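You operate a simulated robot arm through the tools that you are given. There is no shell and no other tool.

The job below is to be done with a simulated robot arm. You get a single attempt, and the scene is never put back.

TASK
Scrape the crust off the wedging slab, then dry one dark clay pat on it till pale.
Fine: use the green rubber rib and put it back; the pat goes on the drying board. What is to be rubbed or washed off counts as gone when no trace of it is left.

Only the result counts: the job must be done as asked and must still hold three seconds after the hand-in. Knocking over, shifting, dropping, spilling or breaking anything else fails it.

THE ROBOT
A 7-joint arm with a two-finger parallel gripper, fixed in place. Base frame: the origin is at the foot of the arm, x ahead of it, y to its left, z up; the work surface is at about z = 880. Lengths are in mm, angles in degrees, forces in N, time in s.
Its first joint turns from -149.0 to 149.0 degrees. Payload 3.5 kg.
Tool frame: the origin (TCP) lies between the finger pads and is the grasp point; the fingertips stand 23 mm ahead of it; z points along the fingers, y is the line along which they close. The gripper opens to 94 mm. The fingers are 38 mm wide and 10 mm thick; the gripper's body (54 by 96 mm) begins 39 mm behind the TCP.
Orientation is that of the tool frame in the base frame, as a unit quaternion [w, x, y, z]. With the fingers straight down and closing along the base's y, the tool's x points along the base's -x, its y along +y and its z along -z.

THE INTERFACE
- The arm moves only by the tool move_arm. Its arguments are lists of equal length, an entry for each row: "translation": the shift along the tool's x, y, z in mm, a list of three; "angular": the turn, a rotation vector about the tool's x, y, z in degrees, a list of three; "hand": the closure, from 0 (fully open) to 1 (shut). In form: {"translation": [[tx, ty, tz], ...], "angular": [[wx, wy, wz], ...], "hand": [hand, ...]}. A call has 1 to 20 rows; each row shifts and turns the commanded pose from where the row before left it, along the tool's axes as they then stand. A row lasts 0.2 s, in which the tool goes at most 50 mm and 8.6 degrees; a call with a longer step from one row to the next is refused whole, and so is a gripper value outside its range. A pose out of reach is approached as far as the arm can. The call stops where the force on the tool passes 40 N (or 10 N more than at its start, if that is more) or the arm is blocked; 0.2 s more then pass. Each finger travels about 153 mm/s and halts on what it meets, pressing with about 33 N; the grip force reading is that of the motor and also rises with nothing between the fingers. The clock runs only during rows and for 0.2 s after the last one: add rows that do not move to give the fingers time. It gives the time, the measured TCP pose, the force on the tool (base axes), the opening and the grip force at its end, in the units of the frame above (readings bear some noise), with the torque about the TCP (base axes, N m) and any sound that the robot's microphone picked up.
- Cameras (640 x 400 px; columns grow to the right, rows downward): "scene" is fixed at [51.2, -648.8, 1639]; the picture's right is [0.53, -0.85, 0.00], its down [-0.44, -0.28, -0.85] and it looks along [0.72, 0.46, -0.52] (base axes); focal length 334 px, centre (320, 200). "wrist" rides on the gripper at [86, 16, -74] in the tool frame; the picture's right is [-0.18, 0.98, 0.00], its down [-0.58, -0.11, -0.81] and it looks along [-0.79, -0.15, 0.59] (tool axes); focal length 243 px, centre (320, 200). There is no depth. A picture from a camera that has moved, and an enlarged one, comes with that camera's place and axes in the base frame and with its lens.
- get_image(camera): a new picture of that camera. No time passes.
- enlarge(camera, box): a new picture of the part [left, top, right, bottom] of that camera's present view, enlarged. No time passes.
- finish_job(): hands the job in; it is judged then, once.

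Nothing tells you positions but the pictures and the camera data. Unless the task says otherwise, let go and move clear before handing in.

The tools are called after "Emit:" as name(argument=value, ...) on one line, values as JSON. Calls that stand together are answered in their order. move_arm: Moves the arm, as the interface text tells. Its arguments: {"type":"object","properties":{"translation":{"type":"array"},"angular":{"type":"array"},"hand":{"type":"array"}},"required":["translation","angular","hand"]} The other tools are called the same way: get_image (camera) takes a picture; enlarge (camera, box) takes an enlarged picture of a part of a camera's view; finish_job () hands the job in.

At the start:

```text
clock: 0.0
position: [885.6, 649.0, 1177.5]
tcp_rot: [-0.001, 0.0, 1.0, 0.0]
contact_force: [0.3, -0.1, 0.2]
ft_torque: [0.01, -0.03, 0.01]
grip_width: 94.1
grip_force: 0.1
```

scene: 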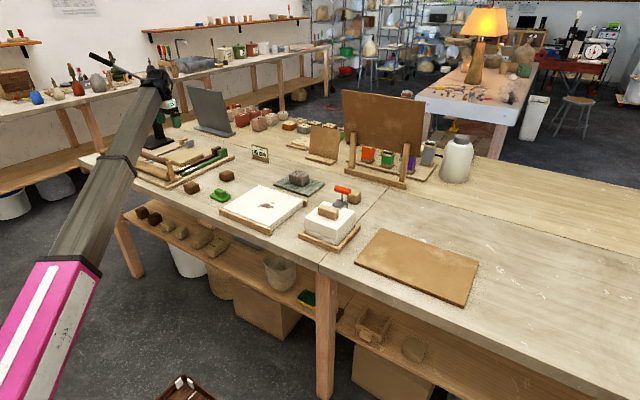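
wrist: 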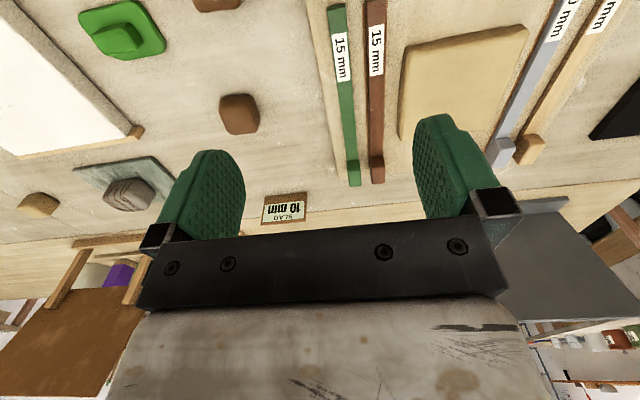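

I see a workbench with a white plaster slab bearing a crust spot, a green rib to its left, dark clay pats, and a brown board on the right. I'll look closer at each of these before moving.

Emit:
enlarge(camera="scene", box=[120, 130, 380, 260])

Emit:
enlarge(camera="scene", box=[200, 160, 320, 240])

Emit:
enlarge(camera="scene", box=[290, 170, 490, 310])

Emit:
enlarge(camera="wrist", box=[0, 0, 320, 220])

```text
2.46 times, centred on (250, 195) of scene
camera zoom: at [51.2, -648.8, 1639.0], right [0.53, -0.85, 0.0], down [-0.44, -0.28, -0.85], along [0.72, 0.46, -0.52], focal length 822 px, centre (492, 212)
```

zoom: 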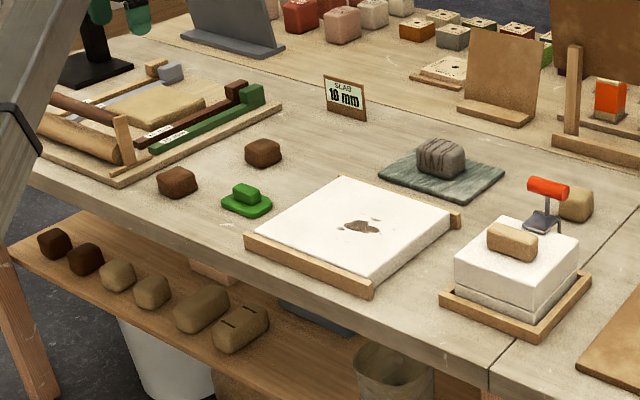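

```text
5.00 times, centred on (260, 200) of scene
camera zoom: at [51.2, -648.8, 1639.0], right [0.53, -0.85, 0.0], down [-0.44, -0.28, -0.85], along [0.72, 0.46, -0.52], focal length 1670 px, centre (620, 200)
```

zoom: 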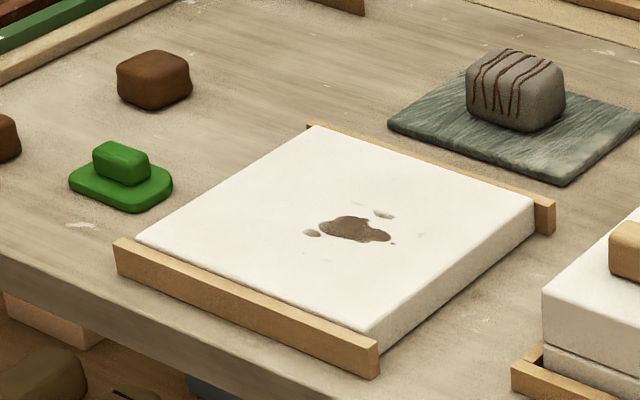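

```text
2.86 times, centred on (390, 240) of scene
camera zoom: at [51.2, -648.8, 1639.0], right [0.53, -0.85, 0.0], down [-0.44, -0.28, -0.85], along [0.72, 0.46, -0.52], focal length 954 px, centre (120, 86)
```

zoom: 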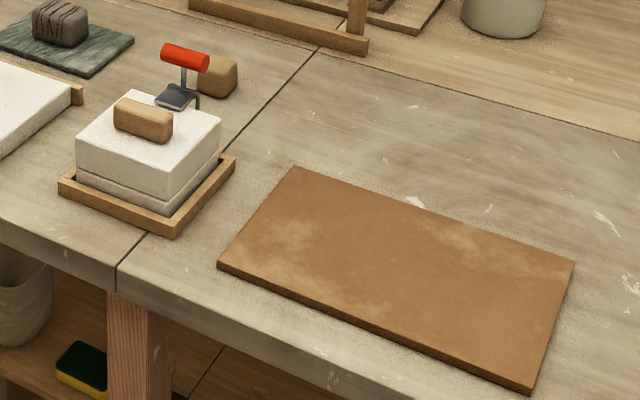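

```text
1.82 times, centred on (160, 110) of wrist
camera zoom: at [799.5, 664.0, 1252.4], right [0.18, 0.98, 0.0], down [0.58, -0.11, 0.81], along [0.79, -0.15, -0.59], focal length 441 px, centre (611, 364)
```

zoom: 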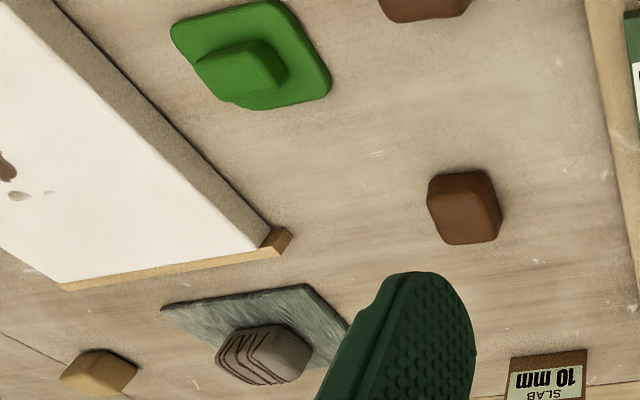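

The bench holds the plaster slab near (910,160) with its crust near the middle, the green rib near (880,388), and two dark pats near (865,540) and (1015,495). The flat brown board on the right looks like the drying board. I'll move the wrist camera inward for a better view.

Emit:
move_arm(translation=[[22.6, -41.5, 4.5], [22.6, -41.5, 4.5], [22.6, -41.5, 4.5], [22.6, -41.5, 4.5], [22.6, -41.5, 4.5], [22.6, -41.5, 4.5], [0, 0, 0]], angular=[[0, 0, 0], [0, 0, 0], [0, 0, 0], [0, 0, 0], [0, 0, 0], [0, 0, 0], [0, 0, 0]], hand=[0, 0, 0, 0, 0, 0, 0])

Emit:
get_image(camera="wrist")

Emit:
get_image(camera="scene")

```text
clock: 1.6
position: [749.8, 397.6, 1152.1]
tcp_rot: [0.0, 0.0, 1.0, -0.001]
contact_force: [0.0, 0.4, -0.2]
ft_torque: [-0.02, 0.01, -0.02]
grip_width: 93.9
grip_force: 0.0
```

```text
taken
camera wrist: at [665.1, 415.5, 1227.4], right [0.18, 0.98, 0.0], down [0.58, -0.11, 0.81], along [0.79, -0.15, -0.59], focal length 243 px, centre (320, 200)
```

wrist: 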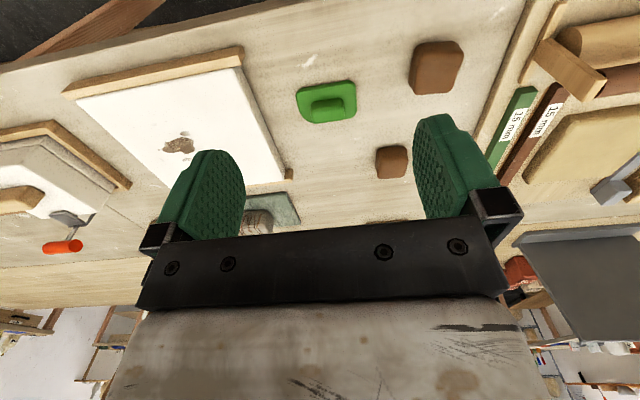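

```text
taken
```

scene: 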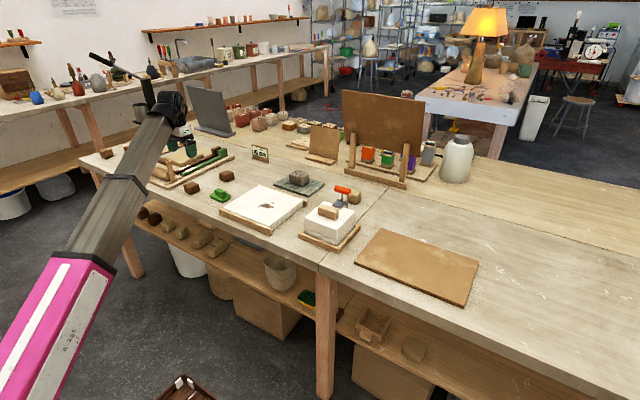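

The rib is near (874,387), pat A near (844,539) and the crust near (888,135). I'll zoom in on the rib and crust.

Emit:
enlarge(camera="wrist", box=[270, 50, 480, 190])

Emit:
enlarge(camera="wrist", box=[60, 40, 300, 200])

```text
2.86 times, centred on (375, 120) of wrist
camera zoom: at [665.1, 415.5, 1227.4], right [0.18, 0.98, 0.0], down [0.58, -0.11, 0.81], along [0.79, -0.15, -0.59], focal length 693 px, centre (163, 429)
```

zoom: 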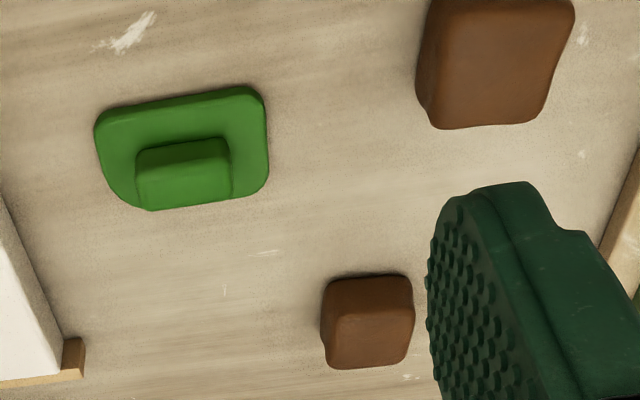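

```text
2.50 times, centred on (180, 120) of wrist
camera zoom: at [665.1, 415.5, 1227.4], right [0.18, 0.98, 0.0], down [0.58, -0.11, 0.81], along [0.79, -0.15, -0.59], focal length 606 px, centre (670, 400)
```

zoom: 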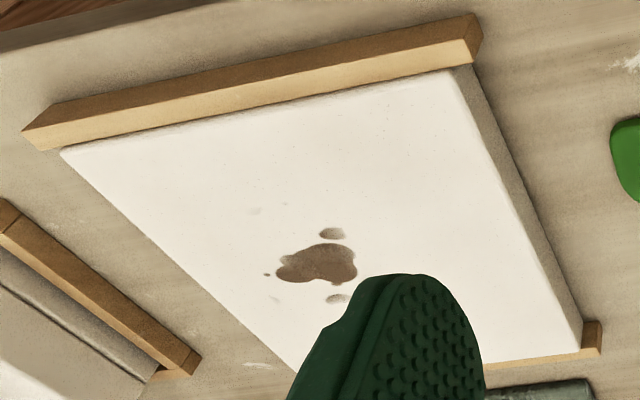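

The rib's plate is roughly 88 (y) by 60 (x) mm, with a handle block about 50 by 28 mm centred near (877,388). I'll go above it at about z=980 for a closer look.

Emit:
move_arm(translation=[[-25.2, -1.9, 34.4], [-25.2, -1.9, 34.4], [-25.2, -1.9, 34.4], [-25.2, -1.9, 34.4], [-25.2, -1.9, 34.4], [0, 0, 0], [0, 0, 0]], angular=[[0, 0, 0], [0, 0, 0], [0, 0, 0], [0, 0, 0], [0, 0, 0], [0, 0, 0], [0, 0, 0]], hand=[0, 0, 0, 0, 0, 0, 0])

Emit:
get_image(camera="wrist")

Emit:
enlarge(camera="scene", box=[160, 130, 320, 240])

```text
clock: 3.2
position: [874.5, 387.7, 978.3]
tcp_rot: [0.0, 0.0, 1.0, 0.0]
contact_force: [1.1, 0.6, 0.6]
ft_torque: [-0.02, 0.0, -0.02]
grip_width: 94.0
grip_force: 0.0
```

```text
taken
camera wrist: at [787.8, 403.4, 1052.4], right [0.18, 0.98, 0.0], down [0.58, -0.11, 0.81], along [0.79, -0.15, -0.59], focal length 243 px, centre (320, 200)
```

wrist: 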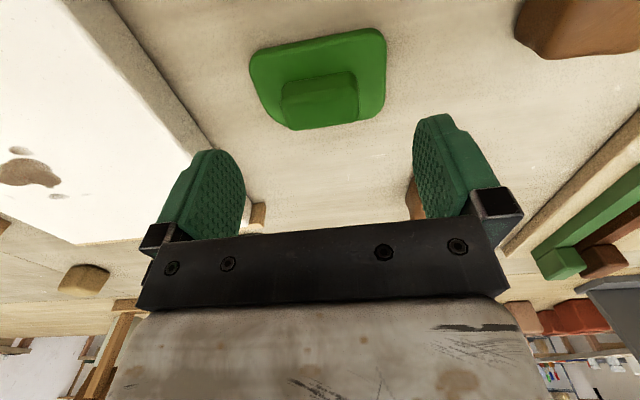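

```text
3.64 times, centred on (240, 185) of scene
camera zoom: at [51.2, -648.8, 1639.0], right [0.53, -0.85, 0.0], down [-0.44, -0.28, -0.85], along [0.72, 0.46, -0.52], focal length 1215 px, centre (611, 254)
```

zoom: 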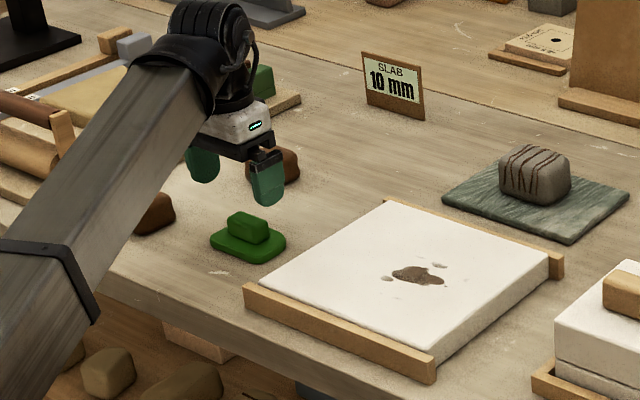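

Emit:
enlarge(camera="wrist", box=[220, 10, 420, 140])

```text
3.08 times, centred on (320, 75) of wrist
camera zoom: at [787.8, 403.4, 1052.4], right [0.18, 0.98, 0.0], down [0.58, -0.11, 0.81], along [0.79, -0.15, -0.59], focal length 746 px, centre (320, 585)
```

zoom: 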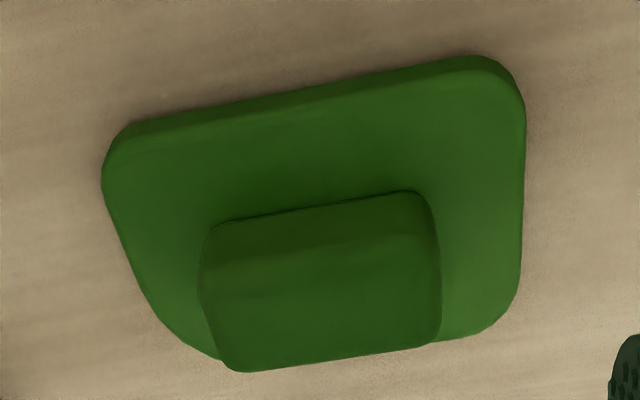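

The rib lies square to the base axes, centred at about (881,388), with its handle top near z=908 and plate top near z=889. I'll centre over it, descend to TCP z≈916 and close.

Emit:
move_arm(translation=[[-6.5, 0.3, 20], [0, 0, 20], [0, 0, 12], [0, 0, 10], [0, 0, 0], [0, 0, 0]], angular=[[0, 0, 0], [0, 0, 0], [0, 0, 0], [0, 0, 0], [0, 0, 0], [0, 0, 0]], hand=[0, 0, 0, 0, 0, 0])

Emit:
get_image(camera="wrist")

Emit:
enlarge(camera="scene", box=[160, 150, 260, 220])

```text
clock: 4.6
position: [882.1, 389.7, 916.6]
tcp_rot: [0.001, 0.0, 1.0, 0.001]
contact_force: [0.3, -0.1, -0.9]
ft_torque: [0.01, 0.02, -0.01]
grip_width: 94.0
grip_force: 0.0
```

```text
taken
camera wrist: at [795.9, 404.9, 990.6], right [0.18, 0.98, 0.0], down [0.58, -0.11, 0.81], along [0.79, -0.15, -0.59], focal length 243 px, centre (320, 200)
```

wrist: 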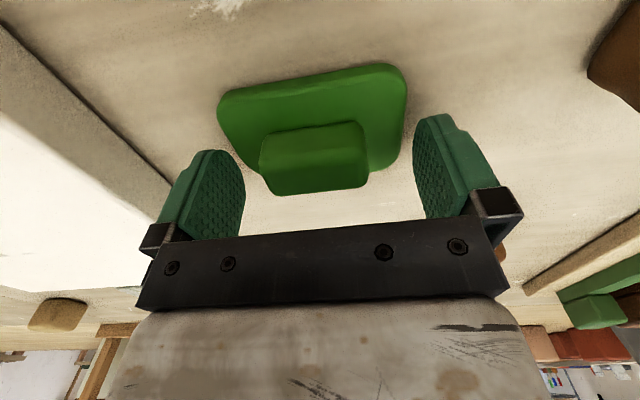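

```text
5.71 times, centred on (210, 185) of scene
camera zoom: at [51.2, -648.8, 1639.0], right [0.53, -0.85, 0.0], down [-0.44, -0.28, -0.85], along [0.72, 0.46, -0.52], focal length 1909 px, centre (949, 286)
```

zoom: 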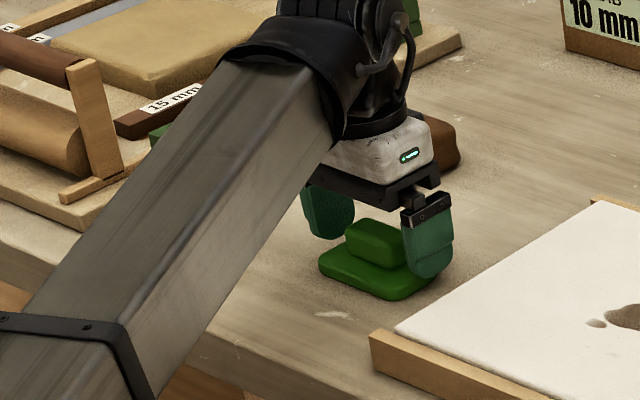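

The fingers straddle the handle cleanly with no contact. I'll close the grip now.

Emit:
move_arm(translation=[[0, 0, 0], [0, 0, 0], [0, 0, 0], [0, 0, 0]], angular=[[0, 0, 0], [0, 0, 0], [0, 0, 0], [0, 0, 0]], hand=[0.4, 0.7, 1, 1])

Emit:
enlarge(camera="scene", box=[160, 150, 260, 220])

Emit:
get_image(camera="wrist")

```text
clock: 5.6
position: [881.9, 389.2, 915.5]
tcp_rot: [0.0, 0.0, 1.0, -0.001]
contact_force: [-0.3, -1.1, 1.1]
ft_torque: [0.0, 0.01, 0.01]
grip_width: 49.2
grip_force: 33.2
```

```text
5.71 times, centred on (210, 185) of scene
camera zoom: at [51.2, -648.8, 1639.0], right [0.53, -0.85, 0.0], down [-0.44, -0.28, -0.85], along [0.72, 0.46, -0.52], focal length 1909 px, centre (949, 286)
```

zoom: 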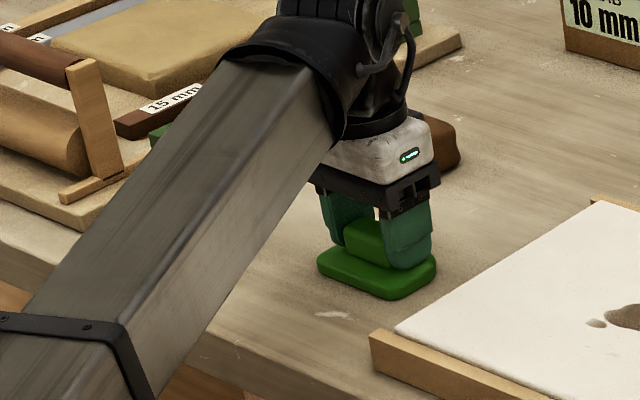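

```text
taken
camera wrist: at [795.9, 404.8, 990.6], right [0.18, 0.98, 0.0], down [0.58, -0.11, 0.81], along [0.79, -0.15, -0.59], focal length 243 px, centre (320, 200)
```

wrist: 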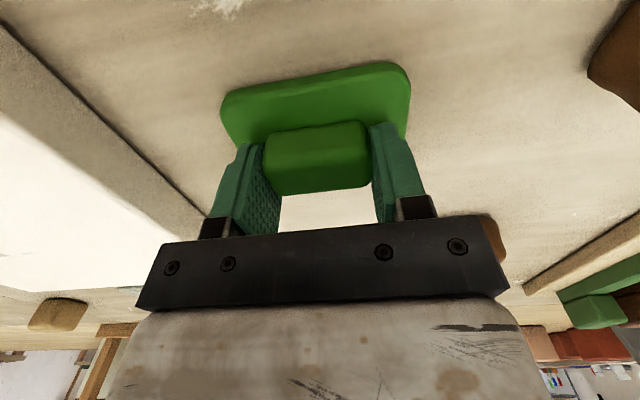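

The rib is gripped (49 mm handle); its home pose is TCP (881.9, 389.2, 916). I'll lift it and carry it over the slab at y≈215.

Emit:
move_arm(translation=[[0, 0, -15], [0, 0, -35], [0, 0, -35], [-1.5, -43.5, 0], [-1.5, -43.5, 0], [-1.5, -43.5, 0], [-1.5, -43.5, 0], [0, 0, 0], [0, 0, 0]], angular=[[0, 0, 0], [0, 0, 0], [0, 0, 0], [0, 0, 0], [0, 0, 0], [0, 0, 0], [0, 0, 0], [0, 0, 0], [0, 0, 0]], hand=[1, 1, 1, 1, 1, 1, 1, 1, 1])

Emit:
get_image(camera="wrist")

Emit:
enlarge(camera="scene", box=[180, 130, 340, 240])

```text
clock: 7.6
position: [886.8, 216.3, 1000.2]
tcp_rot: [0.0, 0.0, 1.0, 0.001]
contact_force: [-0.3, 0.8, -1.1]
ft_torque: [-0.01, 0.03, 0.01]
grip_width: 49.0
grip_force: 32.9
```

```text
taken
camera wrist: at [801.4, 233.2, 1074.5], right [0.18, 0.98, 0.0], down [0.58, -0.11, 0.81], along [0.79, -0.15, -0.59], focal length 243 px, centre (320, 200)
```

wrist: 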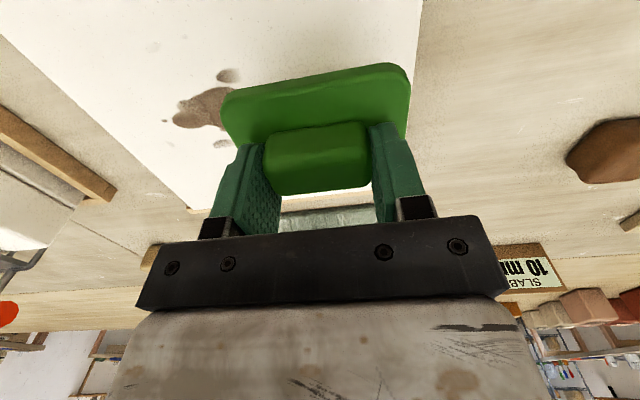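

```text
3.64 times, centred on (260, 185) of scene
camera zoom: at [51.2, -648.8, 1639.0], right [0.53, -0.85, 0.0], down [-0.44, -0.28, -0.85], along [0.72, 0.46, -0.52], focal length 1215 px, centre (538, 254)
```

zoom: 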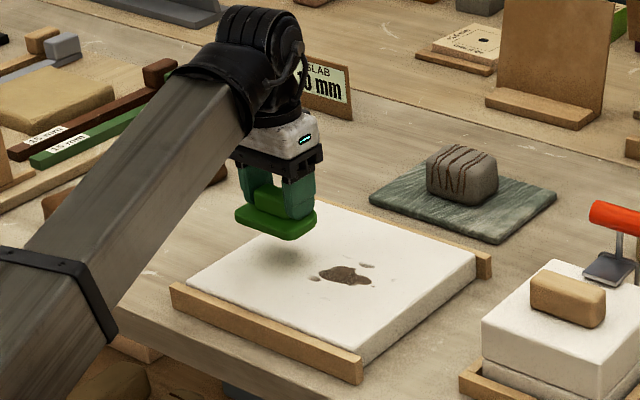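

The rib hovers over clean slab to the left of the crust. I'll lower it in small steps until it touches.

Emit:
move_arm(translation=[[0, 0, 20], [0, 0, 15], [0, 0, 8], [0, 0, 0]], angular=[[0, 0, 0], [0, 0, 0], [0, 0, 0], [0, 0, 0]], hand=[1, 1, 1, 1])

Emit:
move_arm(translation=[[0, 0, 2], [0, 0, 2], [0, 0, 0]], angular=[[0, 0, 0], [0, 0, 0], [0, 0, 0]], hand=[1, 1, 1])

Emit:
enlarge(camera="scene", box=[220, 170, 320, 240])

```text
clock: 8.6
position: [887.9, 216.0, 959.9]
tcp_rot: [0.0, 0.0, 1.0, 0.001]
contact_force: [0.4, 0.7, -1.2]
ft_torque: [0.0, 0.0, -0.02]
grip_width: 49.3
grip_force: 33.4
```

```text
clock: 9.4
position: [889.3, 215.9, 955.9]
tcp_rot: [0.001, 0.0, 1.0, 0.0]
contact_force: [-0.3, -0.5, -0.8]
ft_torque: [0.0, 0.05, 0.02]
grip_width: 49.3
grip_force: 33.0
```

```text
5.71 times, centred on (270, 205) of scene
camera zoom: at [51.2, -648.8, 1639.0], right [0.53, -0.85, 0.0], down [-0.44, -0.28, -0.85], along [0.72, 0.46, -0.52], focal length 1909 px, centre (606, 171)
```

zoom: 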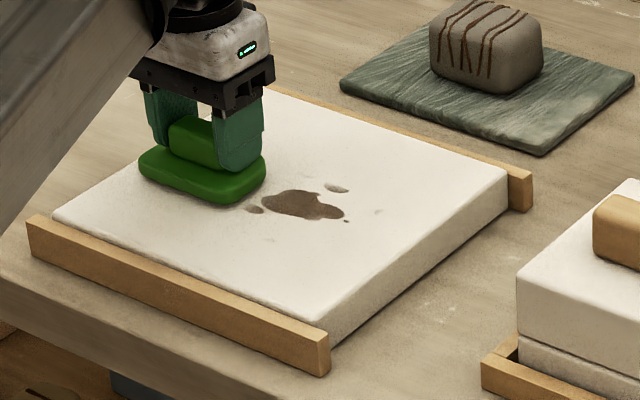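

There's no contact yet at z≈956. I'll continue down in small steps.

Emit:
move_arm(translation=[[0, 0, 1.5], [0, 0, 1], [0, 0, 0]], angular=[[0, 0, 0], [0, 0, 0], [0, 0, 0]], hand=[1, 1, 1])

Emit:
move_arm(translation=[[0, 0, 1], [0, 0, 1], [0, 0, 0]], angular=[[0, 0, 0], [0, 0, 0], [0, 0, 0]], hand=[1, 1, 1])

```text
clock: 10.2
position: [887.8, 216.8, 952.5]
tcp_rot: [0.0, 0.001, 1.0, 0.0]
contact_force: [0.3, 0.6, -0.9]
ft_torque: [0.0, -0.01, -0.05]
grip_width: 49.3
grip_force: 32.7
```

```text
clock: 11.0
position: [887.5, 217.2, 951.2]
tcp_rot: [0.0, 0.0, 1.0, 0.0]
contact_force: [4.0, 0.6, 14.1]
ft_torque: [0.05, 0.04, -0.02]
grip_width: 49.5
grip_force: 32.9
```

The rib now touches the slab with 14 N at z≈951. I'll make a stroke along -y across the crust and check the effect.

Emit:
move_arm(translation=[[0, -10, 0], [0, -15, 0], [0, -15, 0], [0, -15, 0], [0, -15, 0], [0, -15, 0], [0, -15, 0], [0, -15, 0], [0, 0, 0]], angular=[[0, 0, 0], [0, 0, 0], [0, 0, 0], [0, 0, 0], [0, 0, 0], [0, 0, 0], [0, 0, 0], [0, 0, 0], [0, 0, 0]], hand=[1, 1, 1, 1, 1, 1, 1, 1, 1])

Emit:
enlarge(camera="scene", box=[220, 170, 320, 240])

Emit:
get_image(camera="wrist")

```text
clock: 13.0
position: [888.4, 99.7, 950.6]
tcp_rot: [0.0, 0.0, 1.0, 0.0]
contact_force: [0.7, 15.6, 19.2]
ft_torque: [0.28, 0.09, -0.03]
grip_width: 49.2
grip_force: 33.3
```

```text
5.71 times, centred on (270, 205) of scene
camera zoom: at [51.2, -648.8, 1639.0], right [0.53, -0.85, 0.0], down [-0.44, -0.28, -0.85], along [0.72, 0.46, -0.52], focal length 1909 px, centre (606, 171)
```

zoom: 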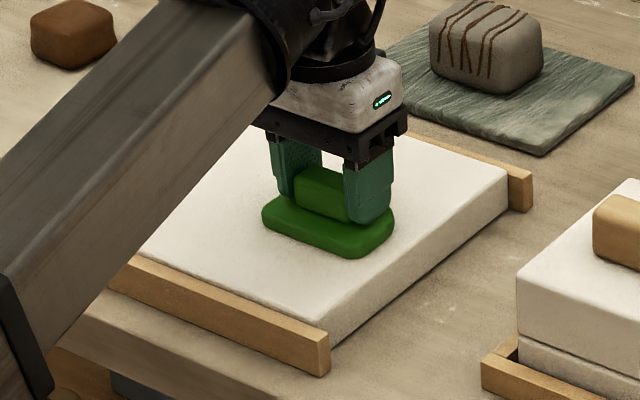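

```text
taken
camera wrist: at [802.2, 117.0, 1025.3], right [0.18, 0.98, 0.0], down [0.58, -0.11, 0.81], along [0.79, -0.15, -0.59], focal length 243 px, centre (320, 200)
```

wrist: 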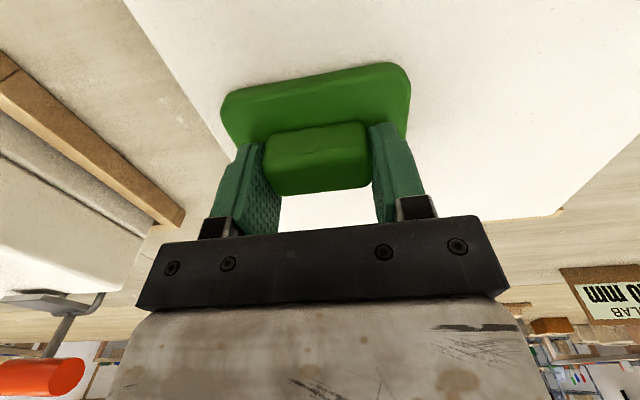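

One stroke visibly cleared what is uncovered, and the slab hasn't moved. I'll make more passes at x≈913 and x≈865 to cover the specks.

Emit:
move_arm(translation=[[-12.5, 0, 0], [-12.5, 0, 0], [0, 15, 0], [0, 15, 0], [0, 15, 0], [0, 15, 0], [0, 15, 0], [0, 15, 0], [0, 15, 0], [16, 0, 0], [16, 0, 0], [16, 0, 0], [0, -15, 0], [0, -15, 0], [0, -15, 0], [0, -15, 0], [0, -15, 0], [0, -15, 0], [0, -15, 0], [0, 0, 0]], angular=[[0, 0, 0], [0, 0, 0], [0, 0, 0], [0, 0, 0], [0, 0, 0], [0, 0, 0], [0, 0, 0], [0, 0, 0], [0, 0, 0], [0, 0, 0], [0, 0, 0], [0, 0, 0], [0, 0, 0], [0, 0, 0], [0, 0, 0], [0, 0, 0], [0, 0, 0], [0, 0, 0], [0, 0, 0], [0, 0, 0]], hand=[1, 1, 1, 1, 1, 1, 1, 1, 1, 1, 1, 1, 1, 1, 1, 1, 1, 1, 1, 1])

Emit:
enlarge(camera="scene", box=[220, 170, 320, 240])

Emit:
get_image(camera="wrist")

```text
clock: 17.2
position: [866.7, 100.7, 950.7]
tcp_rot: [0.001, -0.002, 1.0, 0.001]
contact_force: [1.7, 22.3, 33.1]
ft_torque: [0.41, 0.21, -0.1]
grip_width: 49.4
grip_force: 32.8
```

```text
5.71 times, centred on (270, 205) of scene
camera zoom: at [51.2, -648.8, 1639.0], right [0.53, -0.85, 0.0], down [-0.44, -0.28, -0.85], along [0.72, 0.46, -0.52], focal length 1909 px, centre (606, 171)
```

zoom: 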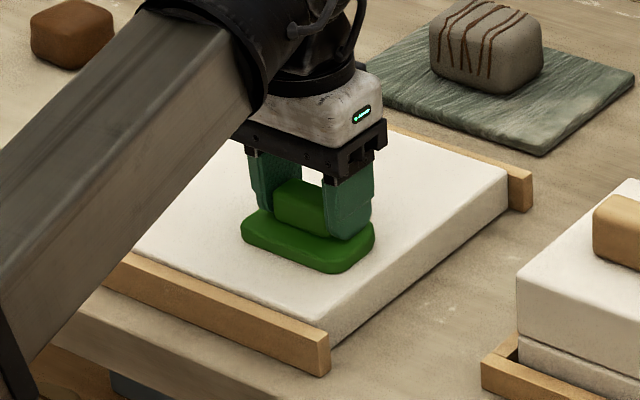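

```text
taken
camera wrist: at [780.8, 117.1, 1024.9], right [0.18, 0.98, 0.0], down [0.58, -0.11, 0.81], along [0.79, -0.15, -0.59], focal length 243 px, centre (320, 200)
```

wrist: 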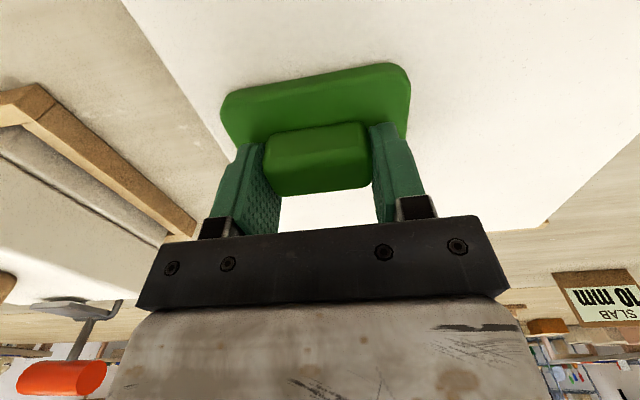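

The crust appears gone from what I can see, though the pressing force rose to 33 N. I'll lift off and move aside to inspect the slab.

Emit:
move_arm(translation=[[0, 0, -10], [0, 0, -40], [0, 20, -40], [0, 45, -20], [0, 45, 0], [0, 45, 0], [0, 45, 0], [0, 0, 0]], angular=[[0, 0, 0], [0, 0, 0], [0, 0, 0], [0, 0, 0], [0, 0, 0], [0, 0, 0], [0, 0, 0], [0, 0, 0]], hand=[1, 1, 1, 1, 1, 1, 1, 1])

Emit:
get_image(camera="wrist")

Emit:
enlarge(camera="scene", box=[210, 170, 320, 247])

```text
clock: 19.0
position: [866.6, 300.0, 1058.7]
tcp_rot: [0.0, 0.001, 1.0, 0.0]
contact_force: [0.1, -0.2, -0.6]
ft_torque: [-0.03, -0.01, 0.01]
grip_width: 49.3
grip_force: 32.8
```

```text
taken
camera wrist: at [780.8, 316.4, 1133.8], right [0.18, 0.98, 0.0], down [0.58, -0.11, 0.81], along [0.79, -0.15, -0.59], focal length 243 px, centre (320, 200)
```

wrist: 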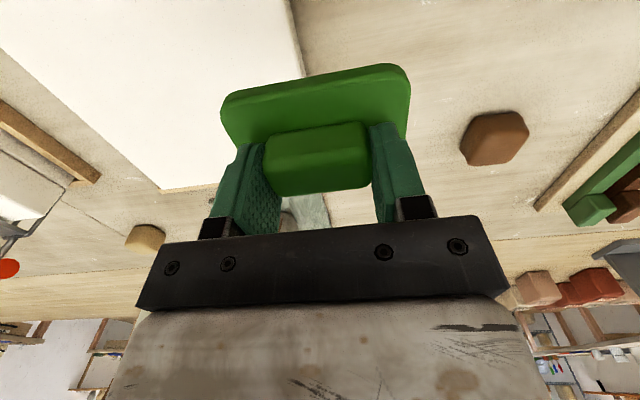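

```text
5.19 times, centred on (265, 208) of scene
camera zoom: at [51.2, -648.8, 1639.0], right [0.53, -0.85, 0.0], down [-0.44, -0.28, -0.85], along [0.72, 0.46, -0.52], focal length 1735 px, centre (606, 156)
```

zoom: 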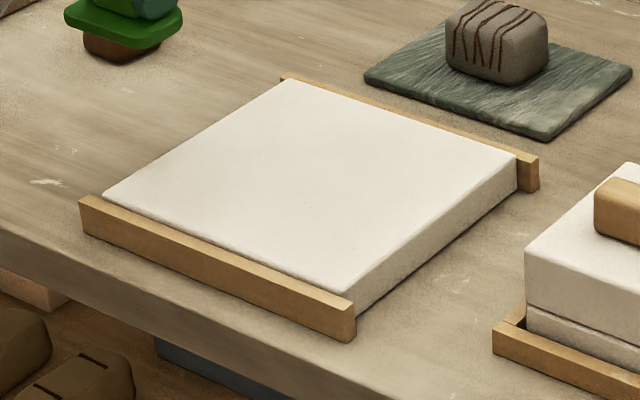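

The slab looks clean; I'll zoom tightly to check for faint traces.

Emit:
enlarge(camera="scene", box=[240, 185, 305, 225])

Emit:
enlarge(camera="wrist", box=[30, 0, 300, 190])

```text
9.85 times, centred on (272, 205) of scene
camera zoom: at [51.2, -648.8, 1639.0], right [0.53, -0.85, 0.0], down [-0.44, -0.28, -0.85], along [0.72, 0.46, -0.52], focal length 3289 px, centre (788, 151)
```

zoom: 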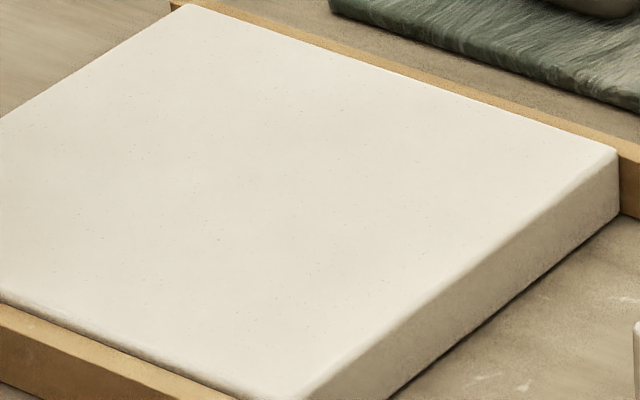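

```text
2.11 times, centred on (165, 95) of wrist
camera zoom: at [780.8, 316.4, 1133.8], right [0.18, 0.98, 0.0], down [0.58, -0.11, 0.81], along [0.79, -0.15, -0.59], focal length 511 px, centre (646, 421)
```

zoom: 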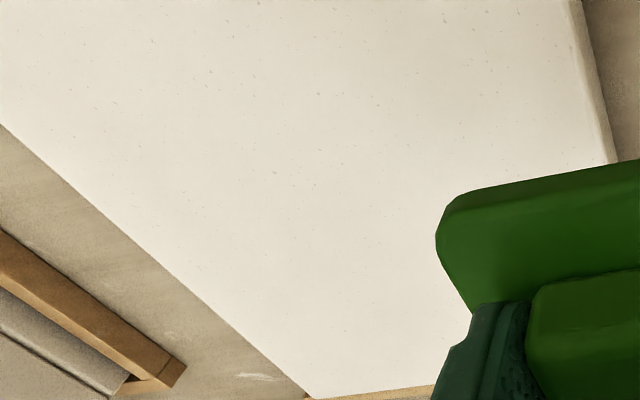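

The crust is completely gone. I'll return the rib to its home spot at (882, 389).

Emit:
move_arm(translation=[[-5, 29.8, 14], [-5, 29.8, 14], [-5, 29.8, 14], [0, 0, 20], [0, 0, 20], [0, 0, 20], [0, 0, 20], [0, 0, 0], [0, 0, 0]], angular=[[0, 0, 0], [0, 0, 0], [0, 0, 0], [0, 0, 0], [0, 0, 0], [0, 0, 0], [0, 0, 0], [0, 0, 0], [0, 0, 0]], hand=[1, 1, 1, 1, 1, 1, 1, 1, 1])

Emit:
get_image(camera="wrist")

```text
clock: 21.0
position: [879.4, 388.6, 938.5]
tcp_rot: [0.0, -0.001, 1.0, 0.0]
contact_force: [0.5, -0.1, -0.9]
ft_torque: [0.02, 0.01, 0.02]
grip_width: 49.3
grip_force: 32.5
```

```text
taken
camera wrist: at [794.4, 404.8, 1013.4], right [0.18, 0.98, 0.0], down [0.58, -0.11, 0.81], along [0.79, -0.15, -0.59], focal length 243 px, centre (320, 200)
```

wrist: 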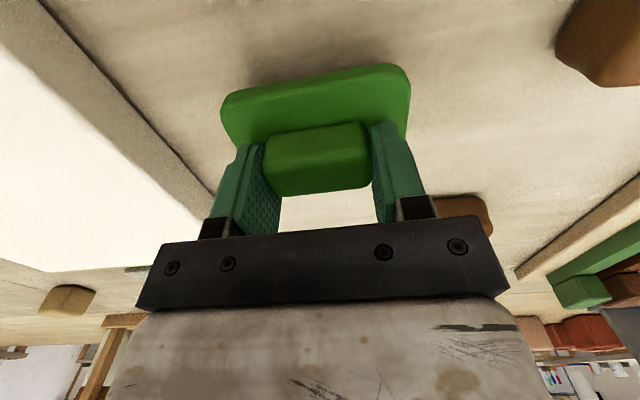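

The rib is 22 mm above home and about 1.5 mm short in x. I'll lower it the rest of the way.

Emit:
move_arm(translation=[[-1.5, 0, 10], [0, 0, 8], [0, 0, 3], [0, 0, 0]], angular=[[0, 0, 0], [0, 0, 0], [0, 0, 0], [0, 0, 0]], hand=[1, 1, 1, 1])

Emit:
move_arm(translation=[[0, 0, 1], [0, 0, 0]], angular=[[0, 0, 0], [0, 0, 0]], hand=[1, 1])

```text
clock: 22.0
position: [883.2, 389.8, 917.8]
tcp_rot: [0.0, 0.0, 1.0, 0.0]
contact_force: [0.4, 0.4, 0.2]
ft_torque: [-0.02, 0.01, 0.01]
grip_width: 49.4
grip_force: 33.1
```

```text
clock: 22.6
position: [882.7, 389.7, 916.9]
tcp_rot: [0.0, 0.001, 1.0, 0.0]
contact_force: [0.0, 0.2, -0.3]
ft_torque: [0.01, -0.02, 0.03]
grip_width: 49.0
grip_force: 33.1
```

Emit:
move_arm(translation=[[0, 0, 0.7], [0, 0, 0]], angular=[[0, 0, 0], [0, 0, 0]], hand=[1, 1])

Emit:
get_image(camera="wrist")

Emit:
enlarge(camera="scene", box=[160, 150, 260, 220])

```text
clock: 23.2
position: [882.4, 390.0, 916.4]
tcp_rot: [0.0, 0.0, 1.0, 0.001]
contact_force: [-1.3, -0.4, 0.0]
ft_torque: [0.02, 0.0, -0.02]
grip_width: 49.6
grip_force: 33.0
```

```text
taken
camera wrist: at [796.2, 405.9, 990.5], right [0.18, 0.98, 0.0], down [0.58, -0.11, 0.81], along [0.79, -0.15, -0.59], focal length 243 px, centre (320, 200)
```

wrist: 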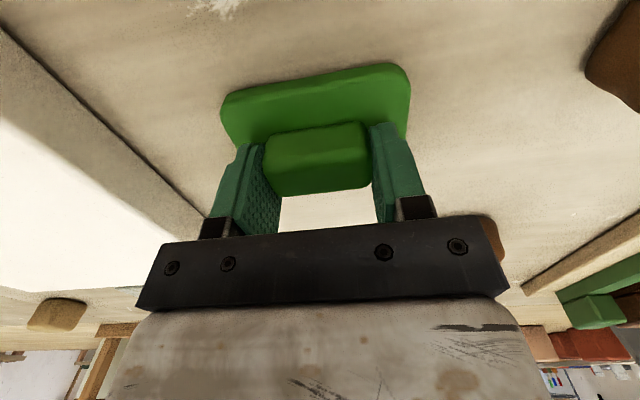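

```text
5.71 times, centred on (210, 185) of scene
camera zoom: at [51.2, -648.8, 1639.0], right [0.53, -0.85, 0.0], down [-0.44, -0.28, -0.85], along [0.72, 0.46, -0.52], focal length 1909 px, centre (949, 286)
```

zoom: 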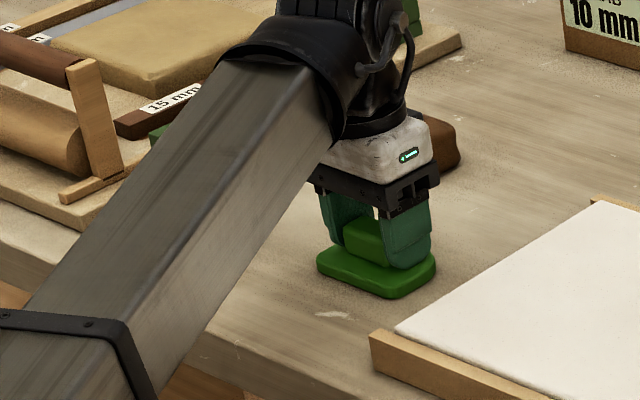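

The view matches the original pick-up. I'll step down until I feel the table, then release.

Emit:
move_arm(translation=[[0, 0, 0.6], [0, 0, 0]], angular=[[0, 0, 0], [0, 0, 0]], hand=[1, 1])

Emit:
move_arm(translation=[[0, 0, 0.5], [0, 0, 0]], angular=[[0, 0, 0], [0, 0, 0]], hand=[1, 1])

```text
clock: 23.8
position: [881.5, 390.2, 915.8]
tcp_rot: [0.001, 0.0, 1.0, 0.001]
contact_force: [4.7, 0.0, 9.7]
ft_torque: [-0.02, -0.04, 0.0]
grip_width: 49.3
grip_force: 32.9
```

```text
clock: 24.4
position: [879.4, 390.1, 916.0]
tcp_rot: [0.001, 0.0, 1.0, -0.001]
contact_force: [3.5, 0.5, 23.7]
ft_torque: [-0.01, 0.01, -0.02]
grip_width: 49.1
grip_force: 32.9
```

The rib is on the table. I'll ease off slightly, open the fingers and lift clear.

Emit:
move_arm(translation=[[0, 0, -0.8], [0, 0, 0]], angular=[[0, 0, 0], [0, 0, 0]], hand=[1, 1])

Emit:
move_arm(translation=[[0, 0, 0], [0, 0, 0], [0, 0, 0], [0, 0, 0]], angular=[[0, 0, 0], [0, 0, 0], [0, 0, 0], [0, 0, 0]], hand=[0.4, 0.2, 0, 0])

Emit:
move_arm(translation=[[0, 0, -5], [0, 0, -20], [0, 0, -36], [0, 0, 0]], angular=[[0, 0, 0], [0, 0, 0], [0, 0, 0], [0, 0, 0]], hand=[0, 0, 0, 0])

Emit:
get_image(camera="wrist")

Emit:
enlarge(camera="scene", box=[160, 130, 320, 240])

```text
clock: 25.0
position: [882.2, 390.4, 915.0]
tcp_rot: [0.0, 0.001, 1.0, 0.001]
contact_force: [4.7, 1.5, 17.0]
ft_torque: [0.08, -0.07, -0.01]
grip_width: 49.5
grip_force: 32.6
```

```text
clock: 26.0
position: [882.1, 389.1, 914.9]
tcp_rot: [0.0, 0.0, 1.0, 0.0]
contact_force: [-0.8, -0.1, -0.2]
ft_torque: [-0.02, 0.02, -0.02]
grip_width: 94.0
grip_force: 0.2
```

```text
clock: 27.0
position: [881.1, 389.6, 975.7]
tcp_rot: [0.0, 0.0, 1.0, 0.0]
contact_force: [0.1, -0.5, -0.8]
ft_torque: [-0.02, 0.01, 0.02]
grip_width: 93.9
grip_force: 0.1
```

```text
taken
camera wrist: at [794.5, 405.6, 1050.6], right [0.18, 0.98, 0.0], down [0.58, -0.11, 0.81], along [0.79, -0.15, -0.59], focal length 243 px, centre (320, 200)
```

wrist: 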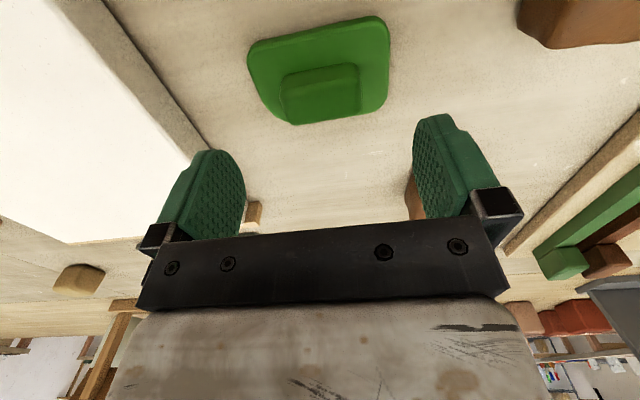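

```text
3.64 times, centred on (240, 185) of scene
camera zoom: at [51.2, -648.8, 1639.0], right [0.53, -0.85, 0.0], down [-0.44, -0.28, -0.85], along [0.72, 0.46, -0.52], focal length 1215 px, centre (611, 254)
```

zoom: 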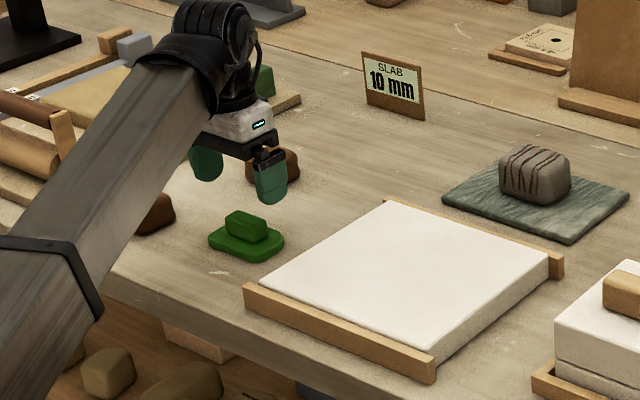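

The rib is back in place to within a millimetre or two. Next I'll look at pat A, near (844,539), from closer up.

Emit:
move_arm(translation=[[10, 0, -35], [28, 30, -10], [28, 30, -10], [28, 30, -10], [28, 30, -10], [29, 30, 0], [0, 0, 0]], angular=[[0, 0, 0], [0, 0, 0], [0, 0, 0], [0, 0, 0], [0, 0, 0], [0, 0, 0], [0, 0, 0]], hand=[0, 0, 0, 0, 0, 0, 0])

Emit:
get_image(camera="wrist")

Emit:
enlarge(camera="scene", box=[160, 150, 260, 220])

```text
clock: 28.6
position: [730.5, 537.8, 1048.3]
tcp_rot: [0.0, 0.001, 1.0, 0.0]
contact_force: [0.3, -0.7, 0.2]
ft_torque: [0.01, 0.01, 0.01]
grip_width: 93.9
grip_force: 0.0
```

```text
taken
camera wrist: at [644.8, 554.5, 1122.6], right [0.18, 0.98, 0.0], down [0.58, -0.11, 0.81], along [0.79, -0.15, -0.59], focal length 243 px, centre (320, 200)
```

wrist: 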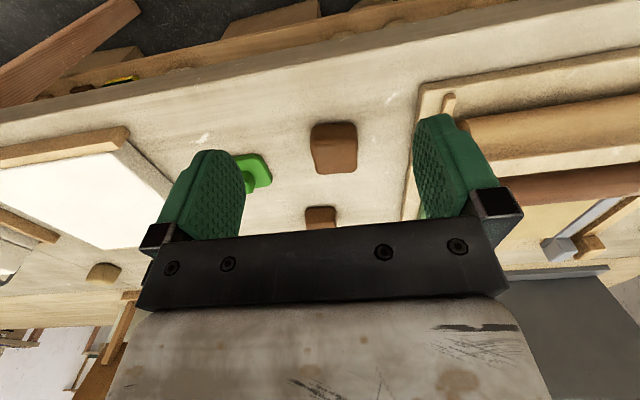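

```text
5.71 times, centred on (210, 185) of scene
camera zoom: at [51.2, -648.8, 1639.0], right [0.53, -0.85, 0.0], down [-0.44, -0.28, -0.85], along [0.72, 0.46, -0.52], focal length 1909 px, centre (949, 286)
```

zoom: 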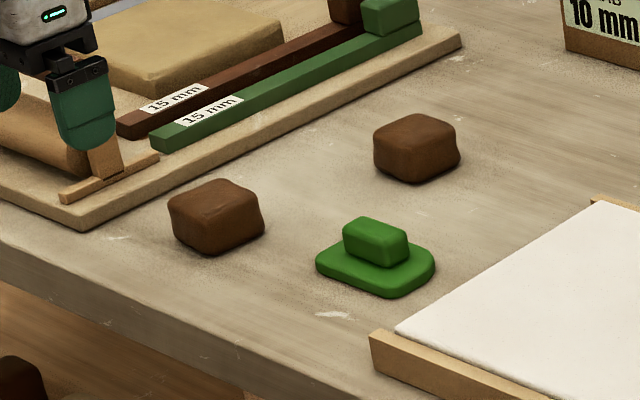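

Emit:
enlarge(camera="wrist", box=[220, 80, 460, 230])

Emit:
enlarge(camera="wrist", box=[290, 110, 380, 190])

```text
2.67 times, centred on (340, 155) of wrist
camera zoom: at [644.8, 554.5, 1122.6], right [0.18, 0.98, 0.0], down [0.58, -0.11, 0.81], along [0.79, -0.15, -0.59], focal length 647 px, centre (267, 320)
```

zoom: 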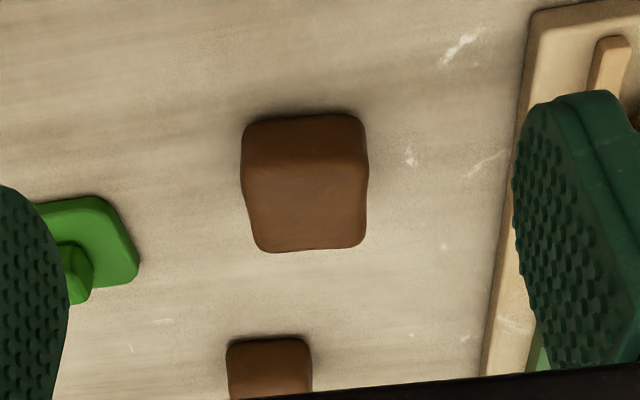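

```text
5.00 times, centred on (335, 150) of wrist
camera zoom: at [644.8, 554.5, 1122.6], right [0.18, 0.98, 0.0], down [0.58, -0.11, 0.81], along [0.79, -0.15, -0.59], focal length 1213 px, centre (245, 450)
```

zoom: 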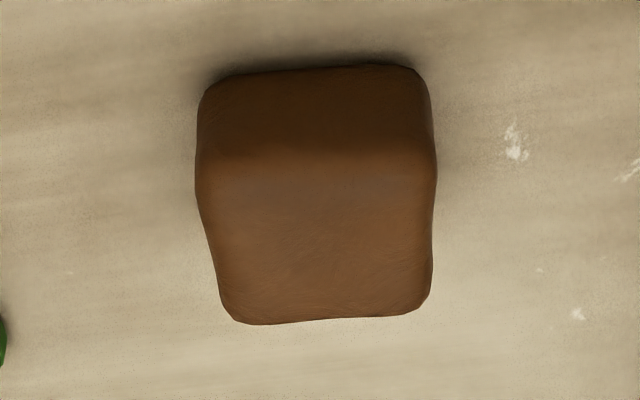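

Pat A is about 55×54×30 mm, centred near (849,535.5), with the tool board's edge 97 mm off in y, so the fingers fit. I'll move above it and check that the arm reaches.

Emit:
move_arm(translation=[[-29.6, -0.6, 12], [-29.6, -0.6, 12], [-29.6, -0.6, 12], [-29.6, -0.6, 12], [0, 0, 0], [0, 0, 0]], angular=[[0, 0, 0], [0, 0, 0], [0, 0, 0], [0, 0, 0], [0, 0, 5], [0, 0, 0]], hand=[0, 0, 0, 0, 0, 0])

Emit:
get_image(camera="wrist")

```text
clock: 30.0
position: [849.0, 536.3, 1001.6]
tcp_rot: [0.001, 0.044, 0.999, 0.0]
contact_force: [-0.6, 0.0, 0.4]
ft_torque: [-0.02, 0.01, 0.0]
grip_width: 94.0
grip_force: 0.0
```

```text
taken
camera wrist: at [765.4, 560.5, 1076.6], right [0.27, 0.96, 0.0], down [0.57, -0.16, 0.81], along [0.78, -0.22, -0.59], focal length 243 px, centre (320, 200)
```

wrist: 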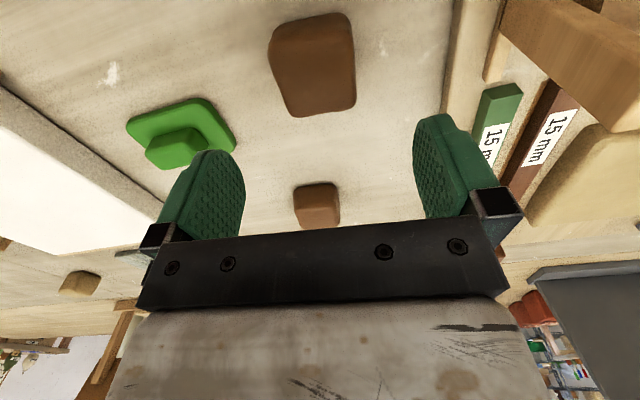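

I'm above the pat and it is centred between the fingers. I'll descend to TCP z≈907.

Emit:
move_arm(translation=[[0, -1, 25], [0, 0, 25], [0, 0, 25], [0, 0, 12], [0, 0, 0], [0, 0, 0]], angular=[[0, 0, 0], [0, 0, 0], [0, 0, 0], [0, 0, 0], [0, 0, 0], [0, 0, 0]], hand=[0, 0, 0, 0, 0, 0])

Emit:
get_image(camera="wrist")

Emit:
enlarge(camera="scene", box=[150, 150, 250, 220])

```text
clock: 31.4
position: [849.4, 536.1, 913.8]
tcp_rot: [0.0, 0.044, 0.999, 0.0]
contact_force: [0.1, 0.6, 0.0]
ft_torque: [0.0, 0.0, -0.02]
grip_width: 94.2
grip_force: 0.1
```

```text
taken
camera wrist: at [764.0, 558.7, 988.4], right [0.27, 0.96, 0.0], down [0.57, -0.16, 0.81], along [0.78, -0.22, -0.59], focal length 243 px, centre (320, 200)
```

wrist: 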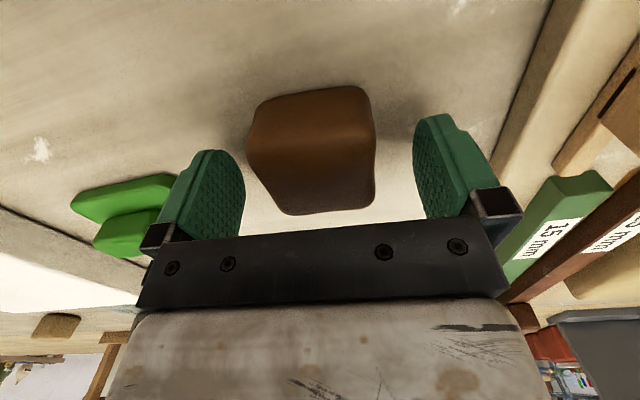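

```text
5.71 times, centred on (200, 185) of scene
camera zoom: at [51.2, -648.8, 1639.0], right [0.53, -0.85, 0.0], down [-0.44, -0.28, -0.85], along [0.72, 0.46, -0.52], focal length 1909 px, centre (1006, 286)
```

zoom: 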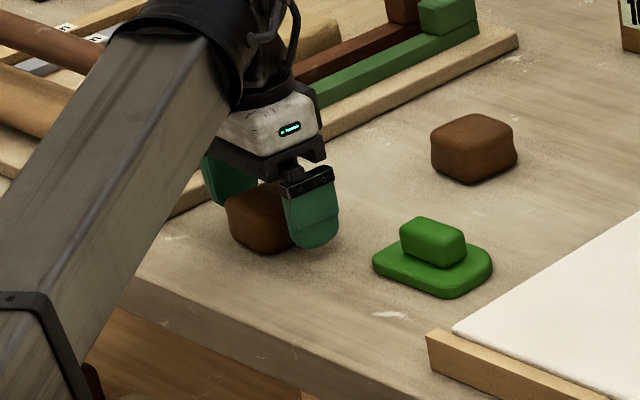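

The pat sits centred between the pads. I'll go down 6 mm more and close.

Emit:
move_arm(translation=[[0, 0, 6], [0, 0, 0], [0, 0, 0], [0, 0, 0], [0, 0, 0]], angular=[[0, 0, 0], [0, 0, 0], [0, 0, 0], [0, 0, 0], [0, 0, 0]], hand=[0, 0.3, 0.5, 0.8, 0.8])

Emit:
get_image(camera="wrist")

```text
clock: 32.6
position: [849.2, 536.6, 909.3]
tcp_rot: [0.0, 0.044, 0.999, 0.0]
contact_force: [0.7, 0.3, 0.1]
ft_torque: [0.08, -0.02, -0.05]
grip_width: 57.5
grip_force: 33.1
```

```text
taken
camera wrist: at [764.5, 559.6, 983.5], right [0.27, 0.96, 0.0], down [0.57, -0.16, 0.81], along [0.78, -0.22, -0.59], focal length 243 px, centre (320, 200)
```

wrist: 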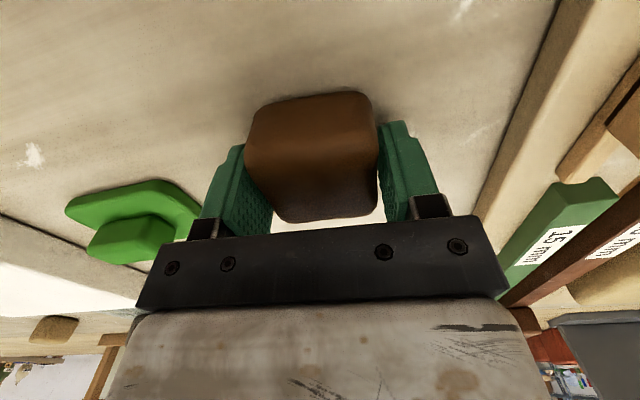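

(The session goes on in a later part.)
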